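You operate a simulated robot arm through the tools that you are given. There is no shell and no other tool.

You run a simulated robot arm. Do the job below in one go: nothing can be reset, and whatever is moved stays where it is left.

TASK
Put the sensor back on its stand, zero the gap dial and slacken both cradle clamps.
Fine: slacken the sensor screw first; the clamps last.

Only the result counts: the job must be done as asked and must still hold three seconds after the hand-in. Knocking over, shifting, dropping, spilling or breaking anything else fails it.

THE ROBOT
A 6-joint arm with a two-finger gripper, fixed in place. Base frame: the origin is at the foot of the arm, x ahead of it, y to its left, z up; the work surface is at about z = 0. Lengths are in m, angles in degrees, forces in N, time in s.
With the tool pointing down near the work surface it reaches from about 0.24 to 0.62 m from the base axis. Its first joint turns from -66.0 to 66.0 degrees. Payload 1.37 kg.
The TCP is the grasp point between the finger pads, 0.022 m short of the fingertips. In the tool frame z runs along the fingers and y along their closing line. The gripper opens to 0.092 m; its body begins 0.065 m behind the TCP.
Orientation is that of the tool frame in the base frame, as a unit quaternion [x, y, z, w]. With the fingers straight down and closing along the base's y, the tool's x points along the base's -x, its y along +y and its z along -z.

THE INTERFACE
- The arm moves only by the tool step_arm. Its argument "plan" is a list of rows, each an object of numbers (a shift or turn left out is 0, a gripper value left out holds the last): "dx", "dy", "dz": the shift along the tool's x, y, z in units of 200 mm (1.0 is 200 mm); "ax", "ay", "az": the turn, a rotation vector about the tool's x, y, z in units of 90 degrees (1.0 is 90 degrees); "jaw": the opening in per cent of the stroke, from 0 (shut) to 100 (fully open). In form: [{"dx": .., "dy": .., "dz": .., "ax": .., "ay": .., "az": .., "jaw": ..}, ...]. A call has 1 to 20 rows; each row is the pose to reach, as a shift and turn from the pose commanded when the call began, along the tool's axes at that moment. A call with a number of a shift or a turn outside -1 to 1 is refused whole. Each row takes 0.2 s and may step no farther than 0.05 m and 8.6 degrees from the row before; otherwise, or with a gripper value out of range, the whole call is refused. A pose out of reach is approached as far as the arm can. The call stops where the force on the tool passes 40 N (or 10 N more than at its start, if that is more) or the arm is blocked; 0.2 s more then pass. The fingers move at their own pace (about 0.0599 m/s each) and stop on an object; they squeeze with about 26 N. The grip force told is the motor's: it shows also when the fingers shut on nothing. Time passes only in rows, and 0.2 s behind the last, so rows that repeat a pose let the fingers close. The reply holds the time, the measured pose of the TCP, the force on the tool along the base axes, the opening and the grip force, in the units named above and with some noise, with the torque about the TCP (base axes, N m) and any sound that the robot's microphone picked up.
- Cameras (640 x 400 px; columns grow to the right, rows downward): "scene" is fixed at [0.0353, -0.4435, 0.5846]; the picture's right is [0.66, -0.75, 0.00], its down [-0.43, -0.38, -0.82] and it looks along [0.61, 0.54, -0.57] (base axes); focal length 228 px, centre (320, 200). "wrist" rides on the gripper at [0.071, 0.019, -0.102] in the tool frame; the picture's right is [-0.26, 0.96, 0.00], its down [-0.75, -0.20, -0.63] and it looks along [-0.60, -0.16, 0.78] (tool axes); focal length 280 px, centre (320, 200). There is no depth. A picture from a camera that has moved, and an enlarged one, comes with that camera's place and axes in the base frame and with its lens. The place of the scene camera against the robot may be out by one fixed shift of up to 0.012 m in any direction.
- capture(camera): a new picture of that camera. The clock stands still meanwhile.
- enlarge(camera, box): a new picture of the part [left, top, right, bottom] of that camera's present view, enlarged. The clock stands still meanwhile.
- sign_off(): hands the job in; it is judged then, once.

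Nothing tells you positions but the pictures and the camera data. Unless the task says otherwise, let go and move clear before handing in.

The tools are called after "Emit:" by a JSON object that holds its "api" and its "payload". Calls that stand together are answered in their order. step_arm: Moves the arm, as the interface text tells. Its arguments: {"type":"object","properties":{"plan":{"type":"array"}},"required":["plan"]} The other tools are called the same way: capture (camera) takes a picture; enlarge (camera, box) takes an enlarged picture of a part of a camera's view; sign_off () hands the job in.

At the start:

```text
time: 0.0
ee_pos: [0.3597, -0.129, 0.3743]
tool_rot: [0.0, 1.0, -0.001, -0.001]
ft_force: [-0.3, -0.3, -0.7]
torque: [-0.06, 0.02, -0.01]
grip_width: 0.0919
gripper_force: 0.0
```

scene: 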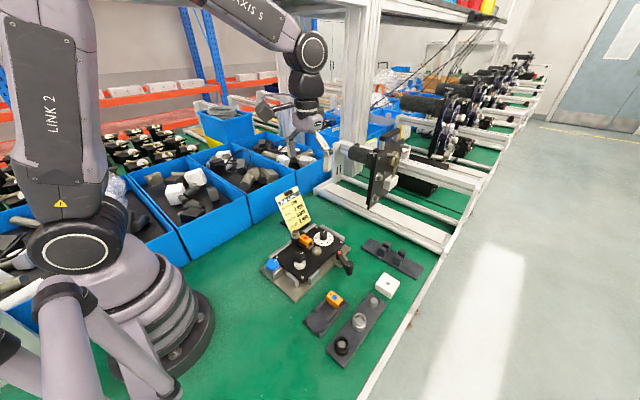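
wrist: 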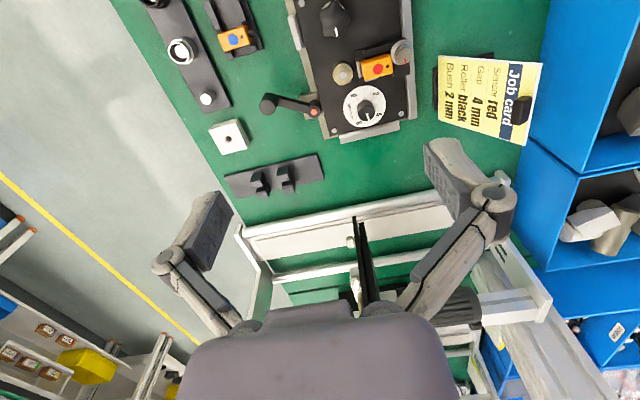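

I see a fixture plate with a dial, an orange sensor, knobs and a lever, a job card reading "Sensor red, Gap 4 mm, Roller black, Bush 2 mm", and some stands beside it. I'll look closer before moving.

Emit:
{"api": "enlarge", "payload": {"camera": "wrist", "box": [260, 0, 440, 150]}}

Emit:
{"api": "enlarge", "payload": {"camera": "wrist", "box": [130, 0, 330, 210]}}

Emit:
{"api": "enlarge", "payload": {"camera": "scene", "box": [250, 180, 360, 310]}}

Emit:
{"api": "enlarge", "payload": {"camera": "scene", "box": [290, 230, 440, 370]}}

Emit:
{"api": "enlarge", "payload": {"camera": "wrist", "box": [420, 40, 560, 150]}}

```text
2.67 times, centred on (350, 75) of wrist
camera zoom: at [0.2907, -0.1081, 0.475], right [0.26, 0.96, 0.0], down [0.75, -0.2, 0.63], along [0.6, -0.16, -0.78], focal length 748 px, centre (240, 533)
```

zoom: 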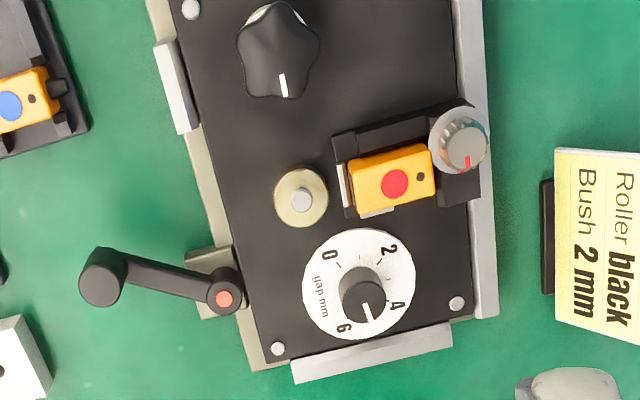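

```text
1.90 times, centred on (230, 105) of wrist
camera zoom: at [0.2907, -0.1081, 0.475], right [0.26, 0.96, 0.0], down [0.75, -0.2, 0.63], along [0.6, -0.16, -0.78], focal length 534 px, centre (491, 381)
```

zoom: 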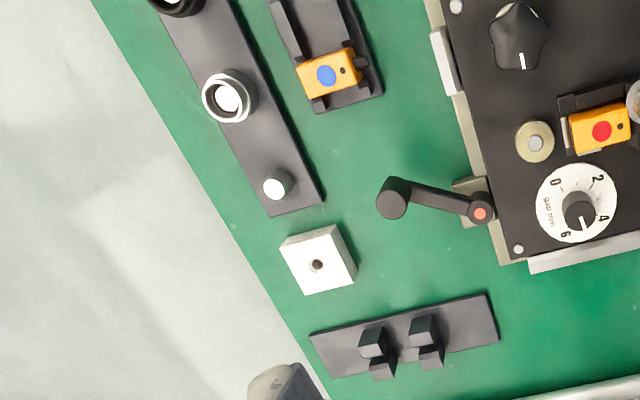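

```text
3.08 times, centred on (305, 245) of scene
camera zoom: at [0.0353, -0.4435, 0.5846], right [0.66, -0.75, 0.0], down [-0.43, -0.38, -0.82], along [0.61, 0.54, -0.57], focal length 700 px, centre (366, 62)
```

zoom: 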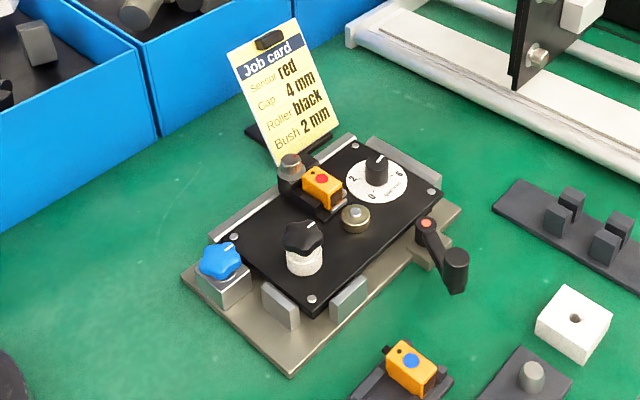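

```text
2.86 times, centred on (365, 300) of scene
camera zoom: at [0.0353, -0.4435, 0.5846], right [0.66, -0.75, 0.0], down [-0.43, -0.38, -0.82], along [0.61, 0.54, -0.57], focal length 650 px, centre (191, -86)
```

zoom: 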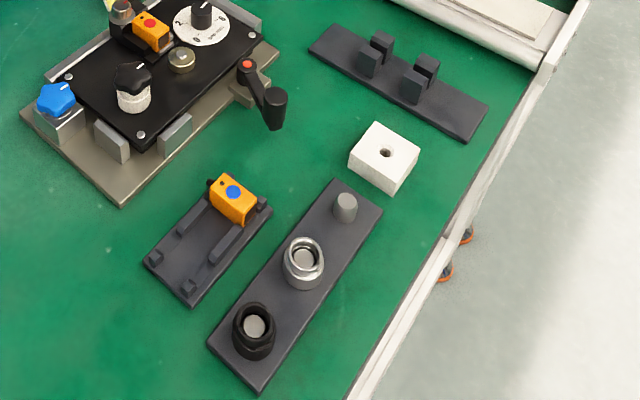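

```text
3.64 times, centred on (490, 95) of wrist
camera zoom: at [0.2907, -0.1081, 0.475], right [0.26, 0.96, 0.0], down [0.75, -0.2, 0.63], along [0.6, -0.16, -0.78], focal length 1020 px, centre (-298, 582)
```

zoom: 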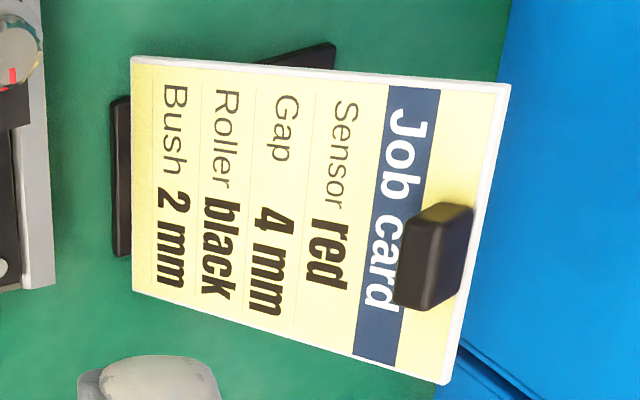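

The fixture plate sits at about x 0.40–0.48, y −0.08, with the red sensor clamped in it, the dial near 4, and a blue star knob and a crank lever on the cradle. I'll move the wrist camera back and down for a nearer view.

Emit:
{"api": "step_arm", "payload": {"plan": [{"dx": 0.1, "dz": 0.12}, {"dx": 0.2, "dz": 0.24}, {"dx": 0.3, "dz": 0.36}, {"dx": 0.4, "dz": 0.45}]}}

Emit:
{"api": "capture", "payload": {"camera": "wrist"}}

```text
time: 1.0
ee_pos: [0.2806, -0.1315, 0.2808]
tool_rot: [0.0, 1.0, 0.001, 0.0]
ft_force: [-0.5, -0.6, 0.3]
torque: [0.03, -0.01, -0.02]
grip_width: 0.0922
gripper_force: 0.1
```

```text
taken
camera wrist: at [0.2098, -0.1102, 0.3826], right [0.26, 0.96, 0.0], down [0.75, -0.2, 0.63], along [0.6, -0.16, -0.78], focal length 280 px, centre (320, 200)
```

wrist: 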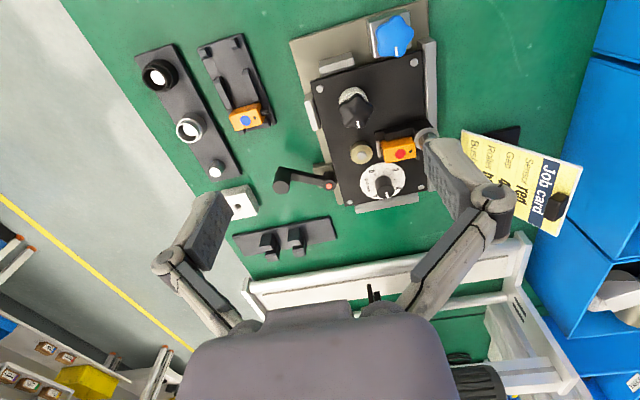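

Emit:
{"api": "enlarge", "payload": {"camera": "wrist", "box": [280, 0, 450, 120]}}

Emit:
{"api": "enlarge", "payload": {"camera": "wrist", "box": [300, 100, 440, 220]}}

Emit:
{"api": "enlarge", "payload": {"camera": "wrist", "box": [120, 20, 300, 180]}}

Emit:
{"api": "enlarge", "payload": {"camera": "scene", "box": [255, 220, 315, 300]}}

Emit:
{"api": "enlarge", "payload": {"camera": "scene", "box": [300, 220, 360, 280]}}

Emit:
{"api": "enlarge", "payload": {"camera": "scene", "box": [295, 280, 365, 350]}}

```text
3.33 times, centred on (365, 60) of wrist
camera zoom: at [0.2098, -0.1102, 0.3826], right [0.26, 0.96, 0.0], down [0.75, -0.2, 0.63], along [0.6, -0.16, -0.78], focal length 935 px, centre (170, 667)
```

zoom: 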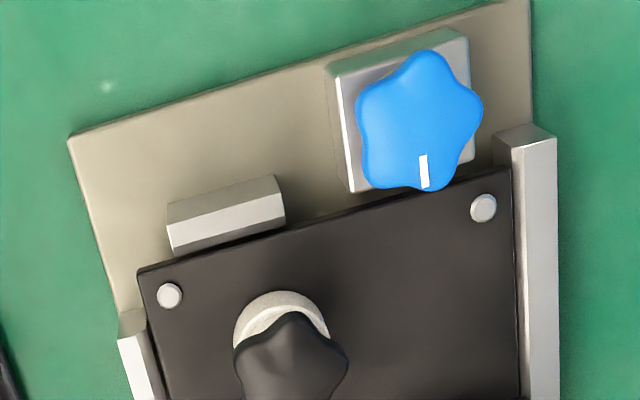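

```text
3.33 times, centred on (370, 160) of wrist
camera zoom: at [0.2098, -0.1102, 0.3826], right [0.26, 0.96, 0.0], down [0.75, -0.2, 0.63], along [0.6, -0.16, -0.78], focal length 935 px, centre (153, 333)
```

zoom: 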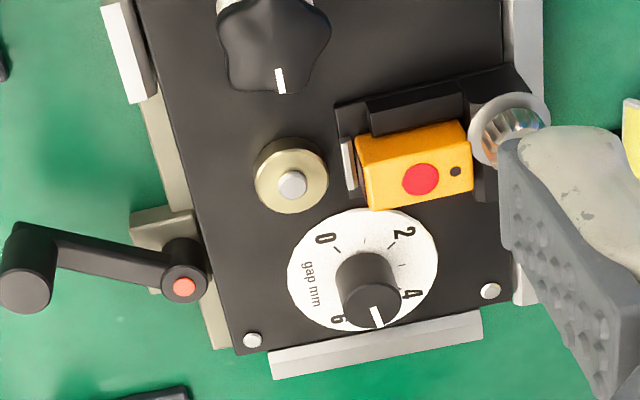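

```text
2.50 times, centred on (210, 100) of wrist
camera zoom: at [0.2098, -0.1102, 0.3826], right [0.26, 0.96, 0.0], down [0.75, -0.2, 0.63], along [0.6, -0.16, -0.78], focal length 701 px, centre (595, 450)
```

zoom: 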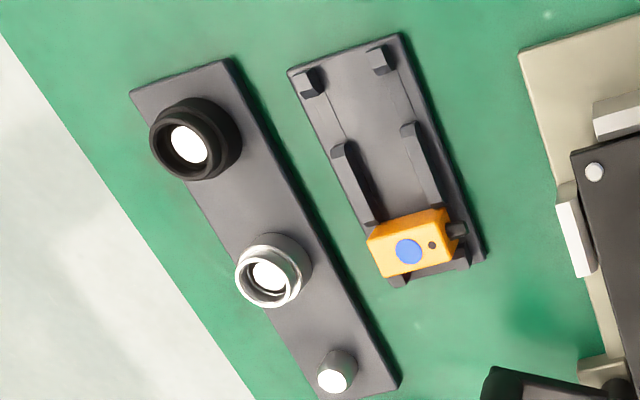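

```text
5.00 times, centred on (285, 260) of scene
camera zoom: at [0.0354, -0.4435, 0.5846], right [0.66, -0.75, 0.0], down [-0.43, -0.38, -0.82], along [0.61, 0.54, -0.57], focal length 1138 px, centre (495, -100)
```

zoom: 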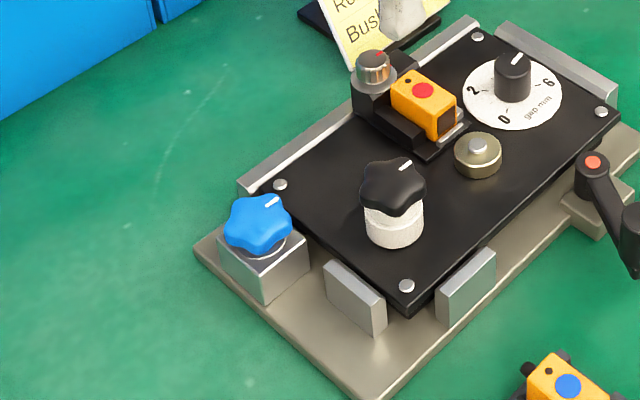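

```text
6.67 times, centred on (330, 250) of scene
camera zoom: at [0.0354, -0.4435, 0.5846], right [0.66, -0.75, 0.0], down [-0.43, -0.38, -0.82], along [0.61, 0.54, -0.57], focal length 1518 px, centre (253, -133)
```

zoom: 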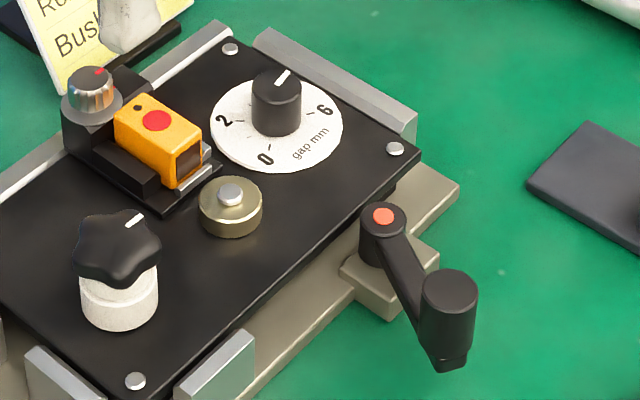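

```text
5.71 times, centred on (330, 315) of scene
camera zoom: at [0.0354, -0.4435, 0.5846], right [0.66, -0.75, 0.0], down [-0.43, -0.38, -0.82], along [0.61, 0.54, -0.57], focal length 1301 px, centre (263, -457)
```

zoom: 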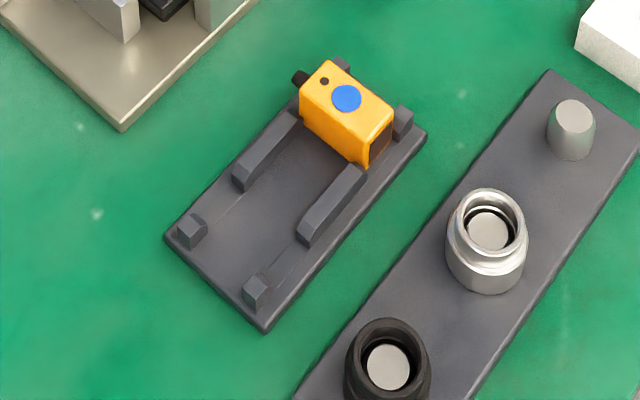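

The red sensor sits in a holder whose thumbscrew is near (0.394, −0.025, 0.07); the dial centre is near (0.465, −0.082, 0.039); the sensor stand has one empty pocket beside the blue sensor. I'll take more views to triangulate things and check clearances to the job card.

Emit:
{"api": "step_arm", "payload": {"plan": [{"dx": 0.0, "dy": 0.2, "dz": 0.05}, {"dx": 0.0, "dy": 0.4, "dz": 0.15}, {"dx": 0.0, "dy": 0.5, "dz": 0.25}]}}

Emit:
{"api": "capture", "payload": {"camera": "wrist"}}

Emit:
{"api": "enlarge", "payload": {"camera": "wrist", "box": [180, 20, 360, 180]}}

Emit:
{"api": "enlarge", "payload": {"camera": "wrist", "box": [320, 40, 520, 240]}}

```text
time: 1.8
ee_pos: [0.2802, -0.0322, 0.2302]
tool_rot: [0.0, 1.0, 0.0, 0.001]
ft_force: [0.4, 0.1, -0.4]
torque: [0.0, -0.04, -0.03]
grip_width: 0.0917
gripper_force: 0.1
```

```text
taken
camera wrist: at [0.2104, -0.0107, 0.3315], right [0.26, 0.96, 0.0], down [0.75, -0.2, 0.63], along [0.6, -0.16, -0.78], focal length 280 px, centre (320, 200)
```

wrist: 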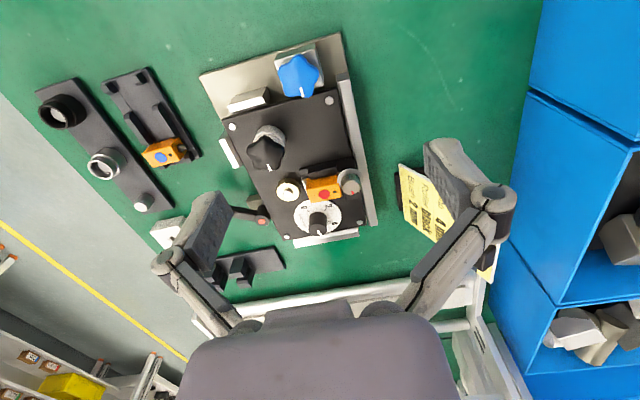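

```text
2.50 times, centred on (270, 100) of wrist
camera zoom: at [0.2104, -0.0107, 0.3315], right [0.26, 0.96, 0.0], down [0.75, -0.2, 0.63], along [0.6, -0.16, -0.78], focal length 701 px, centre (445, 450)
```

zoom: 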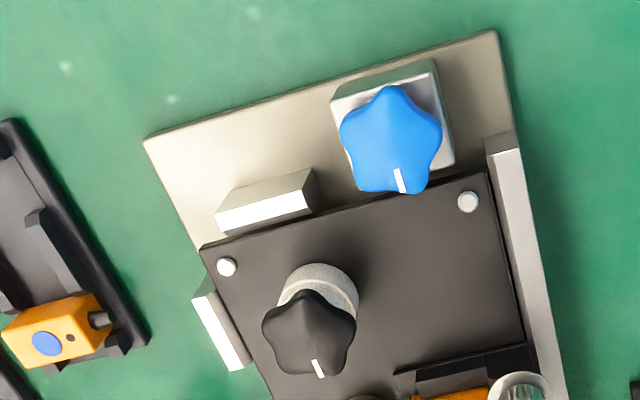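

```text
2.00 times, centred on (420, 140) of wrist
camera zoom: at [0.2104, -0.0107, 0.3315], right [0.26, 0.96, 0.0], down [0.75, -0.2, 0.63], along [0.6, -0.16, -0.78], focal length 561 px, centre (120, 320)
```

zoom: 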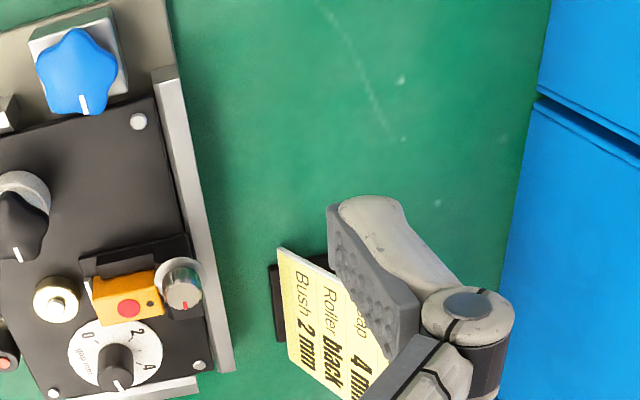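

From the views, the module lies square to the base axes (x 0.30–0.505, y −0.15 to −0.015), with the blue knob near (0.276, −0.049, 0.055), the lever pivot near (0.452, −0.160, 0.041) and its handle near (0.414, −0.219, 0.066). I'll go lower for a close look at the sensor, screw and dial.

Emit:
{"api": "step_arm", "payload": {"plan": [{"dx": -0.1, "dy": -0.05, "dz": 0.15}, {"dx": -0.2, "dy": -0.1, "dz": 0.3}, {"dx": -0.25, "dy": -0.14, "dz": 0.4}]}}

Emit:
{"api": "capture", "payload": {"camera": "wrist"}}

Emit:
{"api": "enlarge", "payload": {"camera": "wrist", "box": [250, 0, 450, 140]}}

Emit:
{"api": "enlarge", "payload": {"camera": "wrist", "box": [130, 60, 330, 200]}}

```text
time: 2.6
ee_pos: [0.3288, -0.0567, 0.1523]
tool_rot: [0.0, 1.0, 0.0, 0.002]
ft_force: [-1.3, 1.1, -0.9]
torque: [0.02, 0.02, -0.03]
grip_width: 0.0921
gripper_force: 0.1
```

```text
taken
camera wrist: at [0.2575, -0.0369, 0.2537], right [0.26, 0.97, 0.0], down [0.75, -0.2, 0.63], along [0.6, -0.16, -0.78], focal length 280 px, centre (320, 200)
```

wrist: 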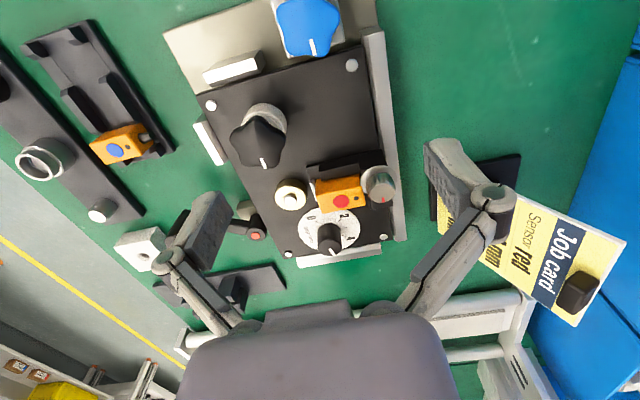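

```text
2.86 times, centred on (350, 70) of wrist
camera zoom: at [0.2575, -0.0369, 0.2537], right [0.26, 0.97, 0.0], down [0.75, -0.2, 0.63], along [0.6, -0.16, -0.78], focal length 801 px, centre (234, 571)
```

zoom: 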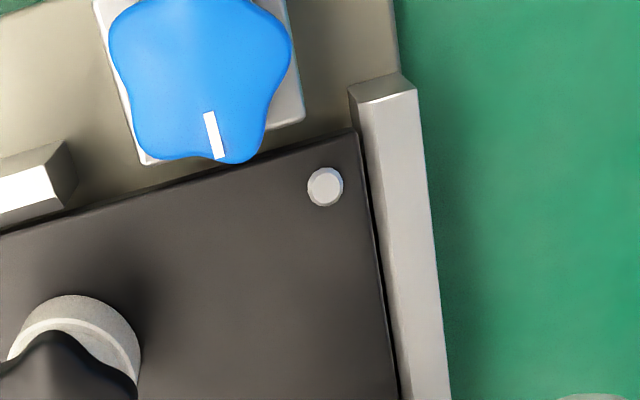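

```text
2.86 times, centred on (230, 130) of wrist
camera zoom: at [0.2575, -0.0369, 0.2537], right [0.26, 0.97, 0.0], down [0.75, -0.2, 0.63], along [0.6, -0.16, -0.78], focal length 801 px, centre (577, 400)
```

zoom: 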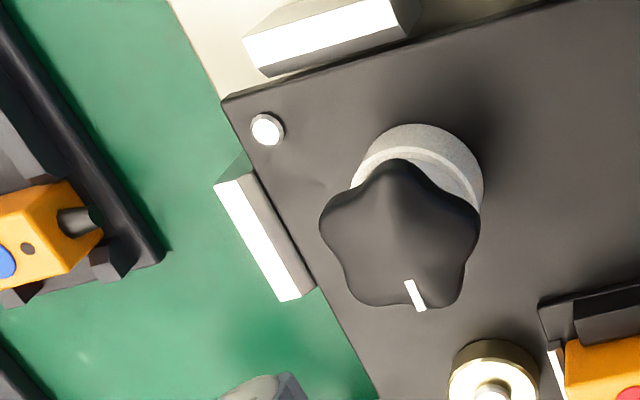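

Emit:
{"api": "enlarge", "payload": {"camera": "wrist", "box": [270, 140, 430, 270]}}

Emit:
{"api": "enlarge", "payload": {"camera": "wrist", "box": [20, 10, 180, 170]}}

Emit:
{"api": "enlarge", "payload": {"camera": "scene", "box": [285, 220, 325, 260]}}

Emit:
{"api": "enlarge", "payload": {"camera": "scene", "box": [330, 240, 370, 280]}}

```text
3.08 times, centred on (350, 205) of wrist
camera zoom: at [0.2575, -0.0369, 0.2537], right [0.26, 0.97, 0.0], down [0.75, -0.2, 0.63], along [0.6, -0.16, -0.78], focal length 863 px, centre (228, 185)
```

zoom: 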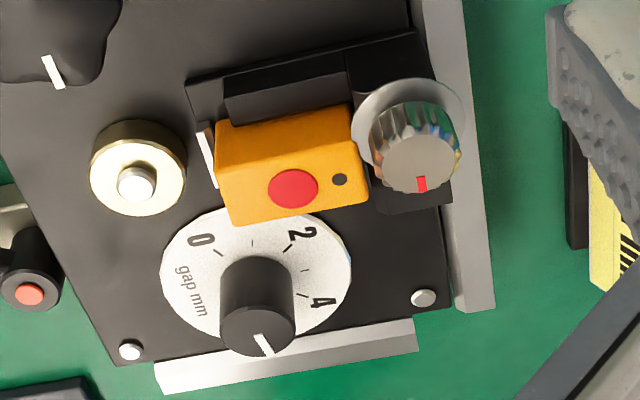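

```text
2.50 times, centred on (100, 90) of wrist
camera zoom: at [0.2575, -0.0369, 0.2537], right [0.26, 0.97, 0.0], down [0.75, -0.2, 0.63], along [0.6, -0.16, -0.78], focal length 701 px, centre (870, 475)
```

zoom: 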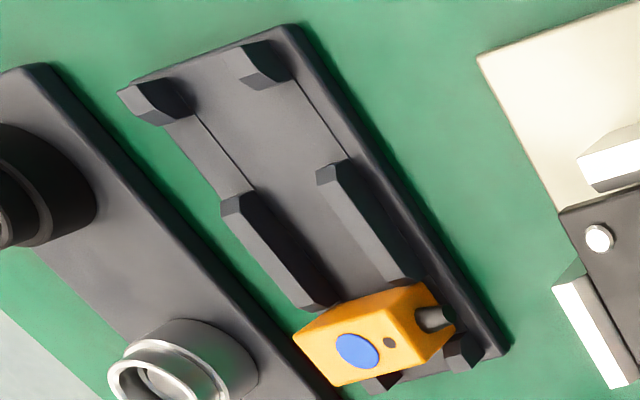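

```text
10.00 times, centred on (305, 240) of scene
camera zoom: at [0.0353, -0.4435, 0.5846], right [0.66, -0.75, 0.0], down [-0.43, -0.38, -0.82], along [0.61, 0.54, -0.57], focal length 2276 px, centre (470, -200)
```

zoom: 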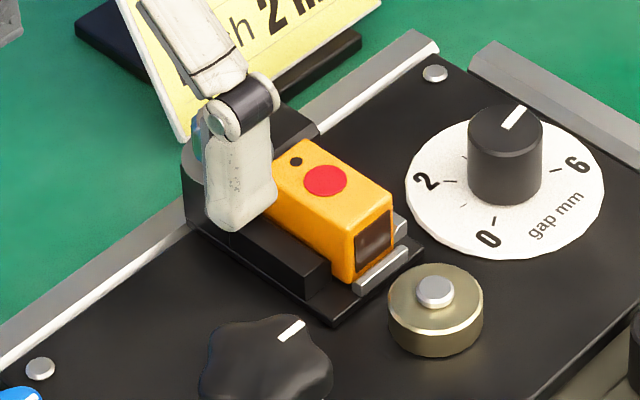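

```text
10.00 times, centred on (350, 260) of scene
camera zoom: at [0.0353, -0.4435, 0.5846], right [0.66, -0.75, 0.0], down [-0.43, -0.38, -0.82], along [0.61, 0.54, -0.57], focal length 2276 px, centre (20, -400)
```

zoom: 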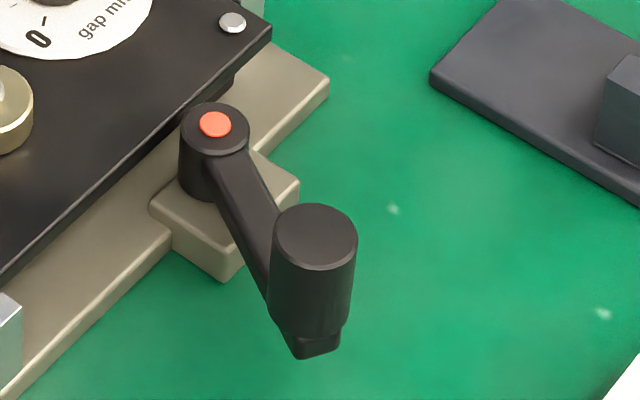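

The dial reads about 5 mm with 0 at roughly 210° from +x (values rise clockwise, so zeroing is counter-clockwise). The stand's empty pocket is near (0.26, −0.24). I'll move the camera over the stand to measure it.

Emit:
{"api": "step_arm", "payload": {"plan": [{"dx": 0.1, "dy": -0.18, "dz": -0.04}, {"dx": 0.2, "dy": -0.36, "dz": -0.04}, {"dx": 0.3, "dy": -0.54, "dz": -0.04}, {"dx": 0.395, "dy": -0.715, "dz": -0.04}]}}

Emit:
{"api": "capture", "payload": {"camera": "wrist"}}

Emit:
{"api": "enlarge", "payload": {"camera": "wrist", "box": [210, 40, 370, 200]}}

```text
time: 3.6
ee_pos: [0.2501, -0.1996, 0.1612]
tool_rot: [-0.001, 1.0, 0.0, 0.0]
ft_force: [0.2, 0.0, -0.4]
torque: [0.01, -0.03, 0.02]
grip_width: 0.092
gripper_force: 0.1
```

```text
taken
camera wrist: at [0.1807, -0.1795, 0.2627], right [0.26, 0.97, 0.0], down [0.75, -0.2, 0.63], along [0.6, -0.16, -0.78], focal length 280 px, centre (320, 200)
```

wrist: 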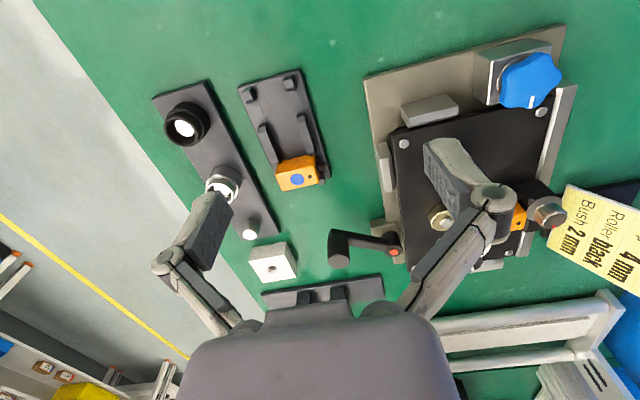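

```text
2.50 times, centred on (290, 120) of wrist
camera zoom: at [0.1807, -0.1795, 0.2627], right [0.26, 0.97, 0.0], down [0.75, -0.2, 0.63], along [0.6, -0.16, -0.78], focal length 701 px, centre (395, 400)
```

zoom: 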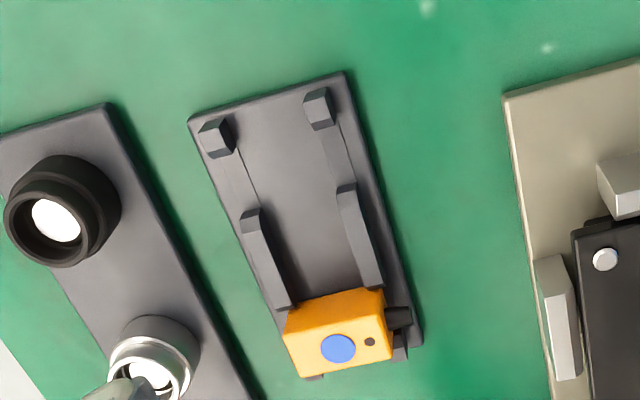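

I see the stand clearly: two short posts at the near end, two long rails, the blue sensor in the far pocket. I'll enlarge the pocket and the blue sensor to measure their edges.

Emit:
{"api": "enlarge", "payload": {"camera": "wrist", "box": [235, 65, 315, 135]}}

Emit:
{"api": "enlarge", "payload": {"camera": "wrist", "box": [255, 125, 335, 205]}}

Emit:
{"api": "enlarge", "payload": {"camera": "scene", "box": [305, 285, 350, 340]}}

```text
5.71 times, centred on (275, 100) of wrist
camera zoom: at [0.1807, -0.1795, 0.2627], right [0.26, 0.97, 0.0], down [0.75, -0.2, 0.63], along [0.6, -0.16, -0.78], focal length 1602 px, centre (577, 771)
```

zoom: 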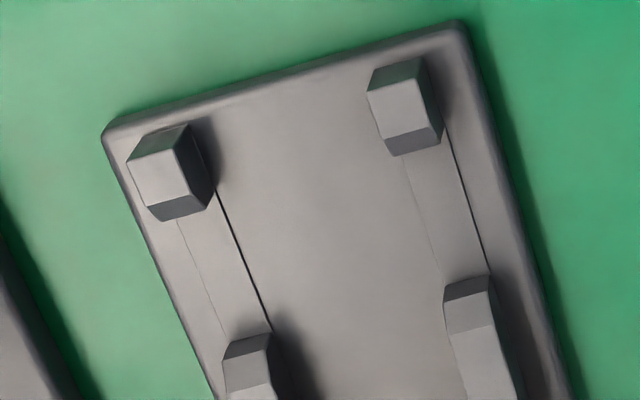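

```text
5.00 times, centred on (295, 165) of wrist
camera zoom: at [0.1807, -0.1795, 0.2627], right [0.26, 0.97, 0.0], down [0.75, -0.2, 0.63], along [0.6, -0.16, -0.78], focal length 1402 px, centre (445, 375)
```

zoom: 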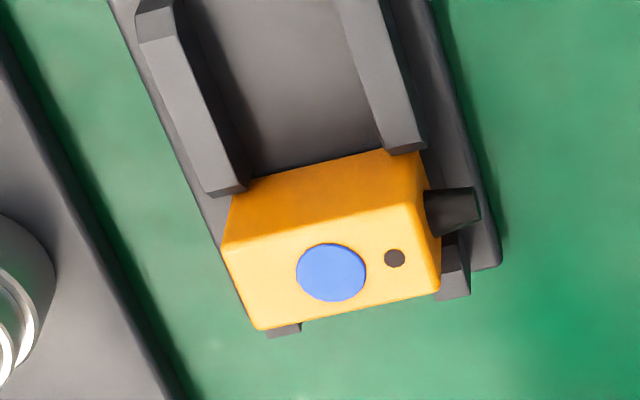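

```text
7.27 times, centred on (328, 312) of scene
camera zoom: at [0.0354, -0.4434, 0.5846], right [0.66, -0.75, 0.0], down [-0.43, -0.38, -0.82], along [0.61, 0.54, -0.57], focal length 1656 px, centre (266, -618)
```

zoom: 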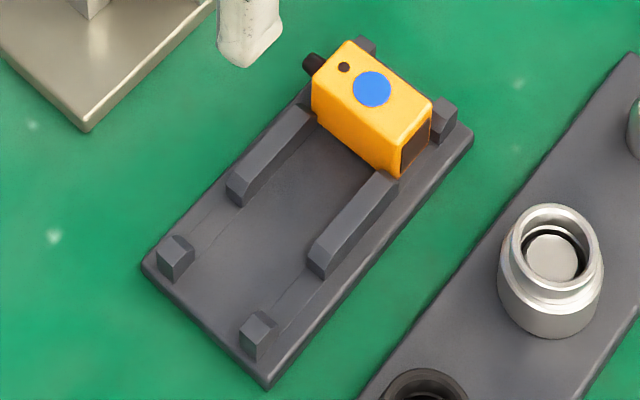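

Blue sensor top sits near (0.3265, −0.2418, 0.034) and the empty pocket centre comes out near (0.2615, −0.2418). The red sensor's dot is near (0.4056, −0.0582, 0.069) and the screw top near (0.3947, −0.0253, 0.083). I'll check how the sensor is held now the arm is out of the scene camera's way.

Emit:
{"api": "enlarge", "payload": {"camera": "scene", "box": [285, 220, 325, 260]}}

Emit:
{"api": "enlarge", "payload": {"camera": "wrist", "box": [490, 180, 580, 270]}}

Emit:
{"api": "enlarge", "payload": {"camera": "wrist", "box": [320, 200, 420, 290]}}

Emit:
{"api": "enlarge", "payload": {"camera": "wrist", "box": [460, 20, 580, 140]}}

```text
10.00 times, centred on (305, 240) of scene
camera zoom: at [0.0354, -0.4434, 0.5846], right [0.66, -0.75, 0.0], down [-0.43, -0.38, -0.82], along [0.61, 0.54, -0.57], focal length 2276 px, centre (470, -200)
```

zoom: 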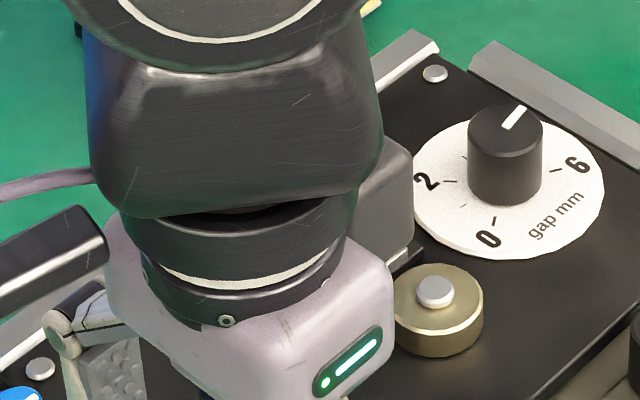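

```text
4.44 times, centred on (535, 225) of wrist
camera zoom: at [0.1807, -0.1795, 0.2627], right [0.26, 0.97, 0.0], down [0.75, -0.2, 0.63], along [0.6, -0.16, -0.78], focal length 1246 px, centre (-636, 89)
```

zoom: 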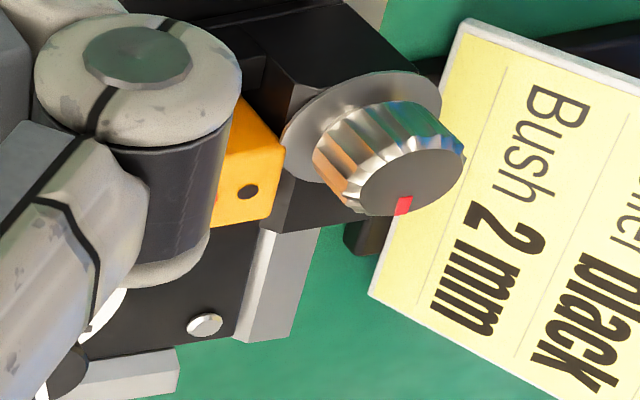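

```text
4.44 times, centred on (370, 245) of wrist
camera zoom: at [0.1807, -0.1795, 0.2627], right [0.26, 0.97, 0.0], down [0.75, -0.2, 0.63], along [0.6, -0.16, -0.78], focal length 1246 px, centre (98, 0)
```

zoom: 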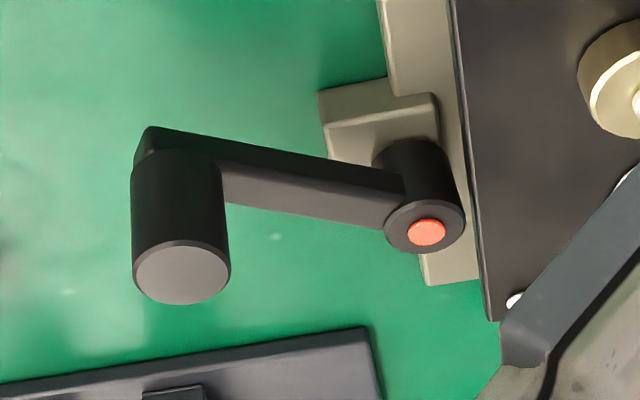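

```text
3.33 times, centred on (520, 80) of wrist
camera zoom: at [0.1807, -0.1795, 0.2627], right [0.26, 0.97, 0.0], down [0.75, -0.2, 0.63], along [0.6, -0.16, -0.78], focal length 935 px, centre (-347, 600)
```

zoom: 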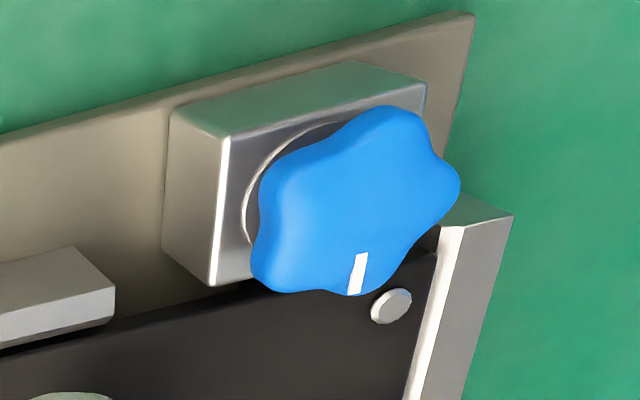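

The arm blocks the scene camera here, so I'll back off upward and look at the holder from the scene camera.

Emit:
{"api": "step_arm", "payload": {"plan": [{"dx": -0.04, "dy": 0.09, "dz": -0.15}, {"dx": -0.08, "dy": 0.18, "dz": -0.3}, {"dx": -0.12, "dy": 0.27, "dz": -0.45}, {"dx": -0.15, "dy": 0.35, "dz": -0.6}]}}

Emit:
{"api": "enlarge", "payload": {"camera": "scene", "box": [285, 220, 325, 260]}}

Emit:
{"api": "enlarge", "payload": {"camera": "wrist", "box": [370, 120, 440, 180]}}

```text
time: 4.6
ee_pos: [0.2826, -0.1316, 0.2796]
tool_rot: [0.001, 1.0, 0.0, 0.0]
ft_force: [0.1, -0.1, 0.2]
torque: [0.0, -0.04, 0.01]
grip_width: 0.0919
gripper_force: 0.1
```

```text
10.00 times, centred on (305, 240) of scene
camera zoom: at [0.0353, -0.4435, 0.5846], right [0.66, -0.75, 0.0], down [-0.43, -0.38, -0.82], along [0.61, 0.54, -0.57], focal length 2276 px, centre (470, -200)
```

zoom: 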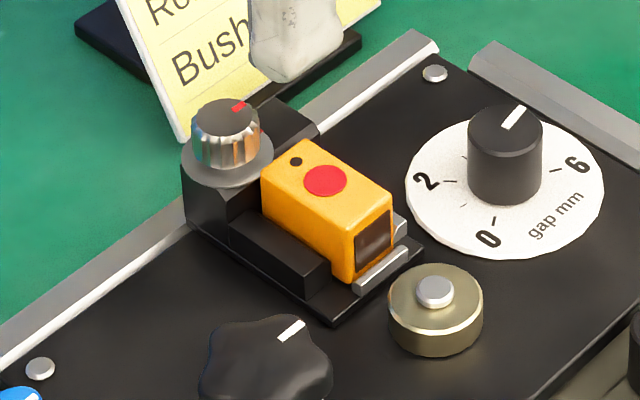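

```text
6.67 times, centred on (405, 150) of wrist
camera zoom: at [0.2125, -0.1106, 0.3809], right [0.26, 0.96, 0.0], down [0.75, -0.2, 0.62], along [0.6, -0.16, -0.78], focal length 1869 px, centre (-247, 533)
```

zoom: 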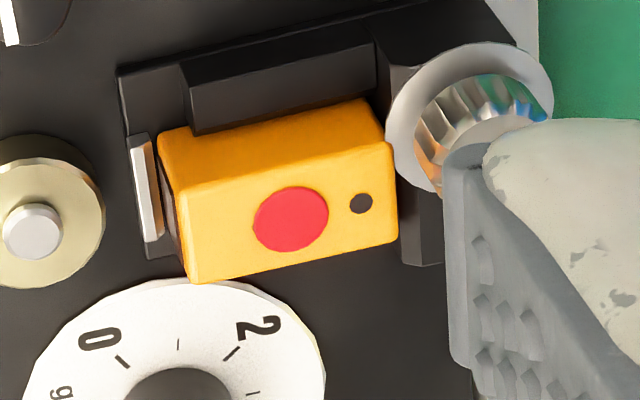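

The screw's knurled knob stands above the sensor (top ≈0.083, sensor top ≈0.069), so I can grip it from above with fingertips at about z 0.073. I'll move above it with the gripper yawed about 40° clockwise and partly closed.

Emit:
{"api": "step_arm", "payload": {"plan": [{"dx": -0.093, "dy": 0.088, "dz": 0.117, "az": 0.075, "jaw": 55}, {"dx": -0.187, "dy": 0.177, "dz": 0.233, "az": 0.15, "jaw": 55}, {"dx": -0.28, "dy": 0.265, "dz": 0.35, "az": 0.225, "jaw": 55}, {"dx": -0.373, "dy": 0.353, "dz": 0.467, "az": 0.3, "jaw": 55}, {"dx": -0.467, "dy": 0.442, "dz": 0.583, "az": 0.375, "jaw": 55}, {"dx": -0.56, "dy": 0.53, "dz": 0.7, "az": 0.444, "jaw": 55}, {"dx": -0.56, "dy": 0.53, "dz": 0.7, "az": 0.444, "jaw": 55}]}}

Emit:
{"api": "capture", "payload": {"camera": "wrist"}}

Emit:
{"api": "enlarge", "payload": {"camera": "scene", "box": [265, 190, 345, 270]}}

```text
time: 6.2
ee_pos: [0.3917, -0.0251, 0.1411]
tool_rot: [0.343, 0.939, 0.0, 0.0]
ft_force: [0.9, -0.3, 0.2]
torque: [0.03, 0.01, 0.0]
grip_width: 0.0508
gripper_force: 0.1
```

```text
taken
camera wrist: at [0.3512, 0.0368, 0.2426], right [0.82, 0.57, 0.0], down [0.44, -0.64, 0.63], along [0.36, -0.51, -0.78], focal length 280 px, centre (320, 200)
```

wrist: 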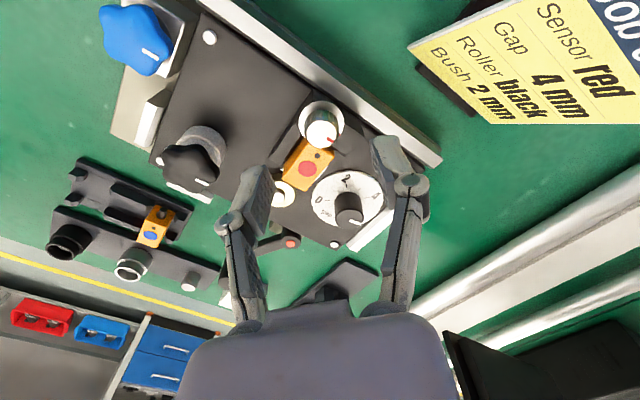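

```text
5.00 times, centred on (305, 230) of scene
camera zoom: at [0.0354, -0.4435, 0.5846], right [0.66, -0.75, 0.0], down [-0.43, -0.38, -0.82], along [0.61, 0.54, -0.57], focal length 1138 px, centre (395, 50)
```

zoom: 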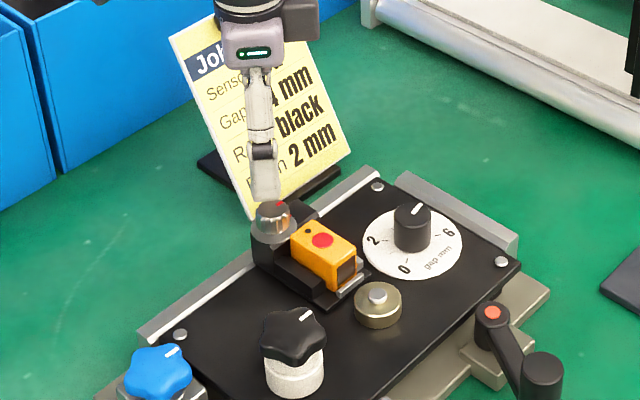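

Now the wrist camera sees the holder from the other side. I'll enlarge the screw and holder.

Emit:
{"api": "enlarge", "payload": {"camera": "wrist", "box": [260, 85, 390, 215]}}

Emit:
{"api": "enlarge", "payload": {"camera": "wrist", "box": [280, 90, 350, 160]}}

```text
3.08 times, centred on (325, 150) of wrist
camera zoom: at [0.3512, 0.0368, 0.2426], right [0.82, 0.57, 0.0], down [0.44, -0.64, 0.63], along [0.36, -0.51, -0.78], focal length 863 px, centre (305, 354)
```

zoom: 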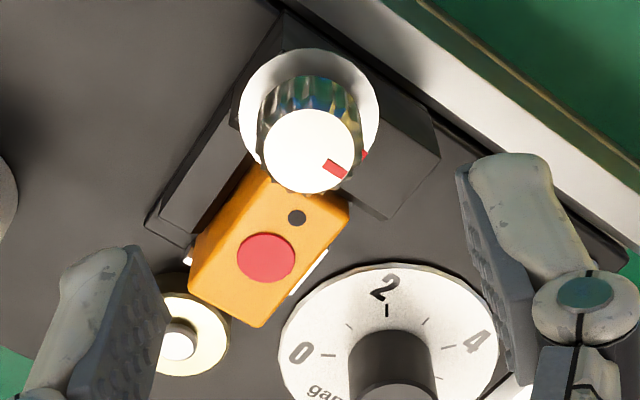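

```text
5.71 times, centred on (315, 125) of wrist
camera zoom: at [0.3512, 0.0368, 0.2426], right [0.82, 0.57, 0.0], down [0.44, -0.64, 0.63], along [0.36, -0.51, -0.78], focal length 1602 px, centre (349, 629)
```

zoom: 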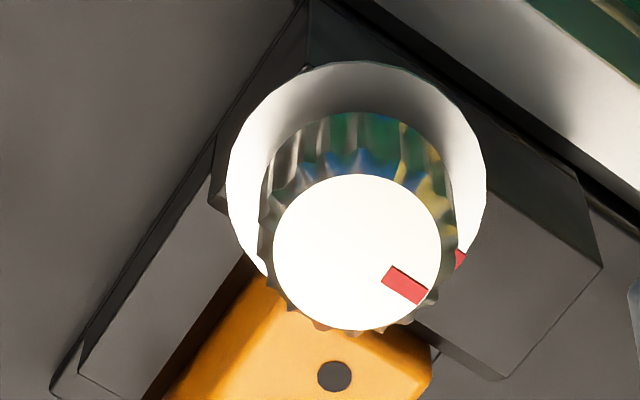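

The knob centre checks out at (0.395, −0.025), and a red mark on both knob and washer line up (tight). I'll lower so the fingertips surround the knob.

Emit:
{"api": "step_arm", "payload": {"plan": [{"dx": -0.0115, "dy": 0.0096, "dz": 0.08}, {"dx": -0.0115, "dy": 0.0096, "dz": 0.16}, {"dx": -0.0115, "dy": 0.0096, "dz": 0.2}]}}

Emit:
{"api": "enlarge", "payload": {"camera": "wrist", "box": [240, 100, 400, 230]}}

Emit:
{"api": "enlarge", "payload": {"camera": "scene", "box": [275, 210, 325, 260]}}

```text
time: 7.0
ee_pos: [0.3969, -0.0242, 0.1003]
tool_rot: [0.342, 0.94, 0.001, 0.0]
ft_force: [-0.7, -0.4, -0.4]
torque: [0.01, 0.03, 0.0]
grip_width: 0.0506
gripper_force: 0.0
```

```text
3.08 times, centred on (320, 165) of wrist
camera zoom: at [0.3556, 0.0371, 0.2024], right [0.82, 0.57, 0.0], down [0.45, -0.64, 0.63], along [0.36, -0.51, -0.78], focal length 863 px, centre (320, 308)
```

zoom: 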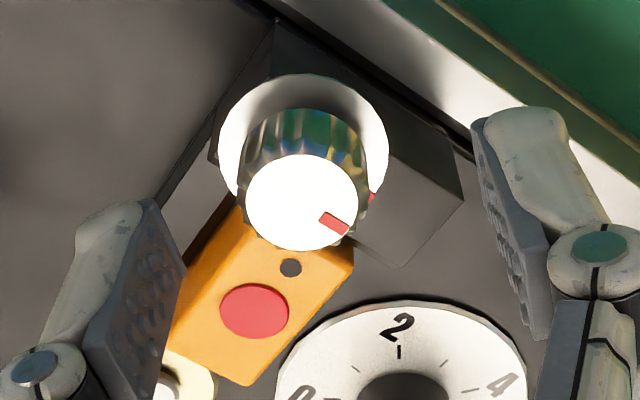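

```text
8.00 times, centred on (300, 235) of scene
camera zoom: at [0.0353, -0.4435, 0.5846], right [0.66, -0.75, 0.0], down [-0.43, -0.38, -0.82], along [0.61, 0.54, -0.57], focal length 1821 px, centre (480, -80)
```

zoom: 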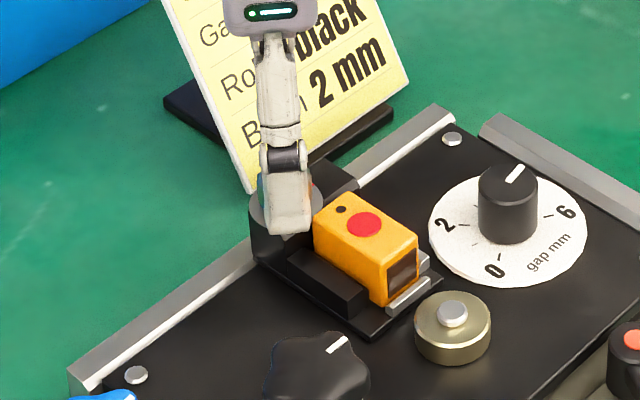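

The knob sits between the open fingers, about 2 mm off centre. I'll correct, lower 5 mm and close on it.

Emit:
{"api": "step_arm", "payload": {"plan": [{"dx": 0.003, "dy": -0.012, "dz": 0.028, "jaw": 55}, {"dx": 0.003, "dy": -0.012, "dz": 0.028, "jaw": 20}, {"dx": 0.003, "dy": -0.012, "dz": 0.028, "jaw": 10}, {"dx": 0.003, "dy": -0.012, "dz": 0.028, "jaw": 10}]}}

Emit:
{"api": "enlarge", "payload": {"camera": "scene", "box": [275, 210, 325, 260]}}

```text
time: 8.0
ee_pos: [0.3947, -0.0259, 0.0948]
tool_rot: [0.342, 0.94, -0.002, -0.001]
ft_force: [-7.7, -13.3, 4.2]
torque: [-0.3, 0.12, 0.04]
grip_width: 0.0209
gripper_force: 25.8
```

```text
8.00 times, centred on (300, 235) of scene
camera zoom: at [0.0353, -0.4435, 0.5846], right [0.66, -0.75, 0.0], down [-0.43, -0.38, -0.82], along [0.61, 0.54, -0.57], focal length 1821 px, centre (480, -80)
```

zoom: 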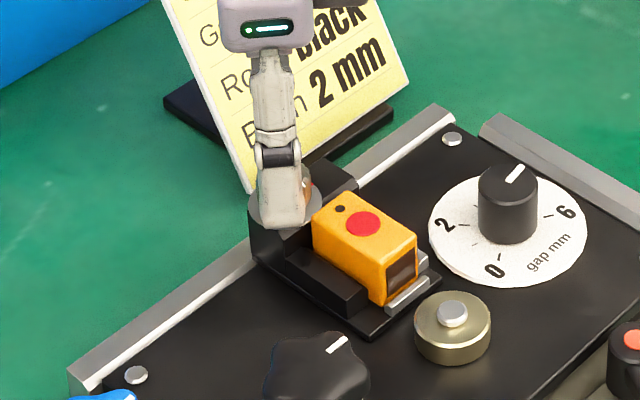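

I have the knob (width 21 mm) with some sideways force along the closing line, so I'll relieve it by a small shift before turning.

Emit:
{"api": "step_arm", "payload": {"plan": [{"dy": -0.005, "jaw": 10}, {"dy": -0.007, "jaw": 5}]}}

```text
time: 8.6
ee_pos: [0.3941, -0.0261, 0.0958]
tool_rot: [0.342, 0.94, -0.001, 0.0]
ft_force: [-5.8, -1.0, -0.6]
torque: [-0.14, -0.01, 0.0]
grip_width: 0.0208
gripper_force: 26.0
```

The sideways force has dropped. Now I'll turn the knob counter-clockwise (from above) by 40° and check the torque.

Emit:
{"api": "step_arm", "payload": {"plan": [{"az": -0.089, "jaw": 5}, {"az": -0.178, "jaw": 5}, {"az": -0.267, "jaw": 5}, {"az": -0.356, "jaw": 5}, {"az": -0.444, "jaw": 5}]}}

Emit:
{"api": "enlarge", "payload": {"camera": "wrist", "box": [240, 80, 400, 240]}}

```text
time: 9.8
ee_pos: [0.395, -0.0275, 0.0957]
tool_rot: [-0.001, 1.0, 0.0, 0.001]
ft_force: [-17.4, -3.0, 13.6]
torque: [0.03, 0.29, -0.04]
grip_width: 0.021
gripper_force: 26.0
```

```text
2.50 times, centred on (320, 160) of wrist
camera zoom: at [0.3243, -0.006, 0.1973], right [0.26, 0.97, 0.0], down [0.75, -0.2, 0.62], along [0.6, -0.16, -0.78], focal length 701 px, centre (320, 300)
```

zoom: 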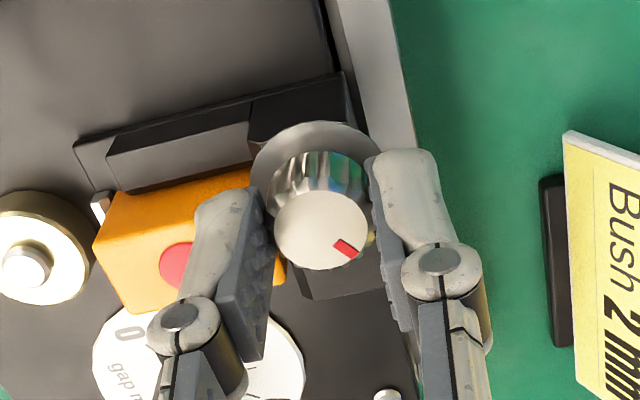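

The knob turned about 35–40° with no slip, but upward and −x forces are building (probably the thread rising). I'll relieve slightly and keep turning.

Emit:
{"api": "step_arm", "payload": {"plan": [{"dx": 0.006, "dz": -0.004, "jaw": 5}, {"dx": 0.006, "dz": -0.004, "az": -0.089, "jaw": 5}, {"dx": 0.006, "dz": -0.005, "az": -0.178, "jaw": 5}, {"dx": 0.006, "dz": -0.006, "az": -0.267, "jaw": 5}, {"dx": 0.006, "dz": -0.006, "az": -0.356, "jaw": 5}]}}

Emit:
{"api": "enlarge", "payload": {"camera": "wrist", "box": [240, 80, 400, 240]}}

```text
time: 11.0
ee_pos: [0.3944, -0.0266, 0.0972]
tool_rot: [-0.278, 0.961, -0.002, 0.002]
ft_force: [4.6, 0.1, 1.0]
torque: [0.28, -0.56, 0.01]
grip_width: 0.0212
gripper_force: 26.0
```

```text
2.50 times, centred on (320, 160) of wrist
camera zoom: at [0.3244, -0.0468, 0.1984], right [-0.29, 0.96, 0.0], down [0.74, 0.23, 0.63], along [0.6, 0.18, -0.78], focal length 701 px, centre (320, 300)
```

zoom: 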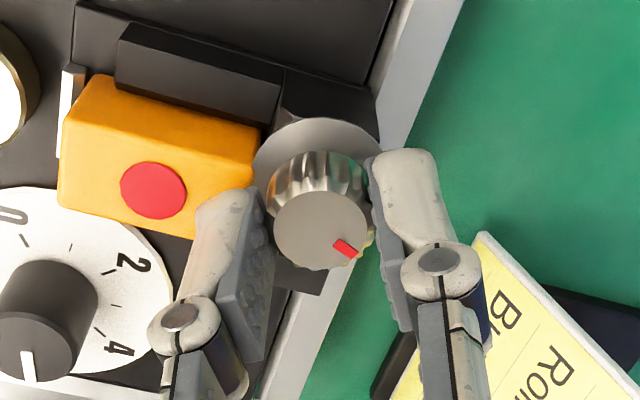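

The knob follows the gripper (about 72° so far), forces are low. I'll continue turning counter-clockwise.

Emit:
{"api": "step_arm", "payload": {"plan": [{"az": -0.089, "dz": -0.001, "jaw": 5}, {"az": -0.178, "dz": -0.002, "jaw": 5}, {"az": -0.267, "dz": -0.003, "jaw": 5}, {"az": -0.356, "dz": -0.004, "jaw": 5}, {"az": -0.444, "dz": -0.005, "jaw": 5}, {"az": -0.533, "dz": -0.006, "jaw": 5}]}}

Emit:
{"api": "enlarge", "payload": {"camera": "wrist", "box": [240, 80, 400, 240]}}

Emit:
{"api": "enlarge", "payload": {"camera": "scene", "box": [275, 200, 335, 260]}}

```text
time: 12.4
ee_pos: [0.3947, -0.0262, 0.0994]
tool_rot: [-0.643, 0.766, -0.002, 0.002]
ft_force: [18.3, -5.8, 1.0]
torque: [-0.07, -0.28, -0.01]
grip_width: 0.0209
gripper_force: 26.0
```

```text
2.50 times, centred on (320, 160) of wrist
camera zoom: at [0.3636, -0.0916, 0.1997], right [-0.91, 0.42, -0.01], down [0.33, 0.71, 0.63], along [0.27, 0.57, -0.78], focal length 701 px, centre (320, 300)
```

zoom: 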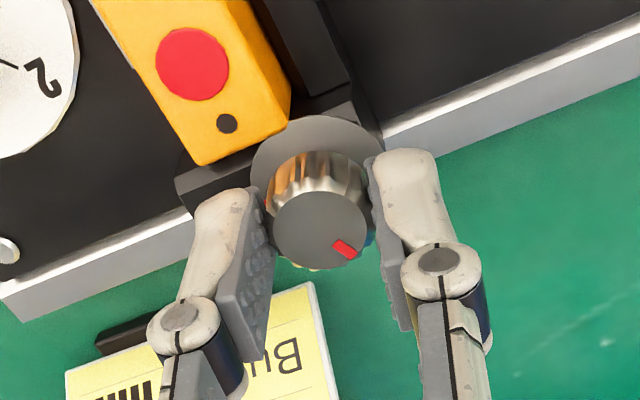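

```text
6.67 times, centred on (305, 230) of scene
camera zoom: at [0.0353, -0.4435, 0.5846], right [0.66, -0.75, 0.0], down [-0.43, -0.38, -0.82], along [0.61, 0.54, -0.57], focal length 1518 px, centre (420, 0)
```

zoom: 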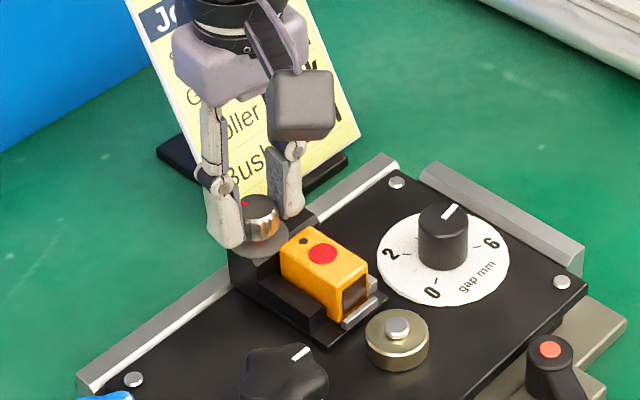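

The screw is about 125° round now, still with very low torque. I'll ease the sideways force and turn a further 25°.

Emit:
{"api": "step_arm", "payload": {"plan": [{"dy": -0.006, "jaw": 5}, {"dy": -0.006, "az": -0.089, "jaw": 5}, {"dy": -0.006, "az": -0.178, "jaw": 5}, {"dy": -0.006, "az": -0.267, "jaw": 5}]}}

```text
time: 13.4
ee_pos: [0.3958, -0.0269, 0.0996]
tool_rot: [0.789, -0.614, 0.002, -0.001]
ft_force: [14.0, -2.0, 9.8]
torque: [-0.01, -0.26, -0.03]
grip_width: 0.0209
gripper_force: 25.9
```

About 150° turned in total. I'll open, rise and look at the screw.

Emit:
{"api": "step_arm", "payload": {"plan": [{"jaw": 30}, {"jaw": 55}, {"jaw": 55, "dz": -0.05}, {"jaw": 55, "dz": -0.15}, {"jaw": 55, "dz": -0.25}]}}

Emit:
{"api": "capture", "payload": {"camera": "wrist"}}

Emit:
{"api": "enlarge", "payload": {"camera": "scene", "box": [275, 200, 335, 260]}}

```text
time: 14.6
ee_pos: [0.3924, -0.0277, 0.1492]
tool_rot: [0.788, -0.616, 0.0, 0.0]
ft_force: [-0.5, 0.1, -0.8]
torque: [0.0, -0.02, 0.01]
grip_width: 0.0508
gripper_force: 0.1
```

```text
taken
camera wrist: at [0.3918, -0.0995, 0.2502], right [-1.0, 0.02, 0.0], down [0.02, 0.78, 0.62], along [0.01, 0.62, -0.78], focal length 280 px, centre (320, 200)
```

wrist: 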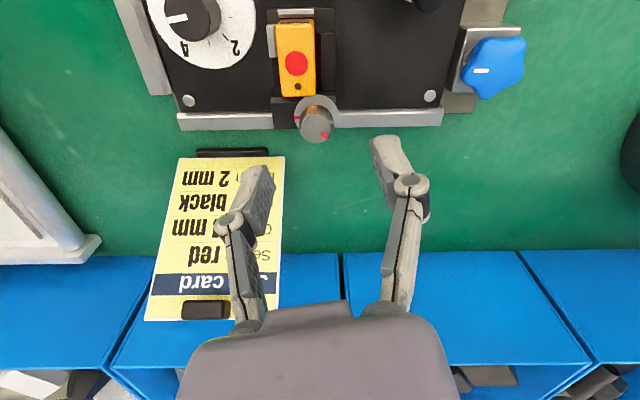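

```text
6.67 times, centred on (305, 230) of scene
camera zoom: at [0.0354, -0.4435, 0.5846], right [0.66, -0.75, 0.0], down [-0.43, -0.38, -0.82], along [0.61, 0.54, -0.57], focal length 1518 px, centre (420, 0)
```

zoom: 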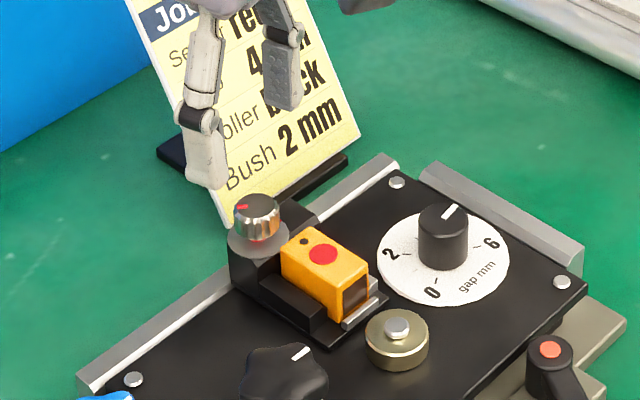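

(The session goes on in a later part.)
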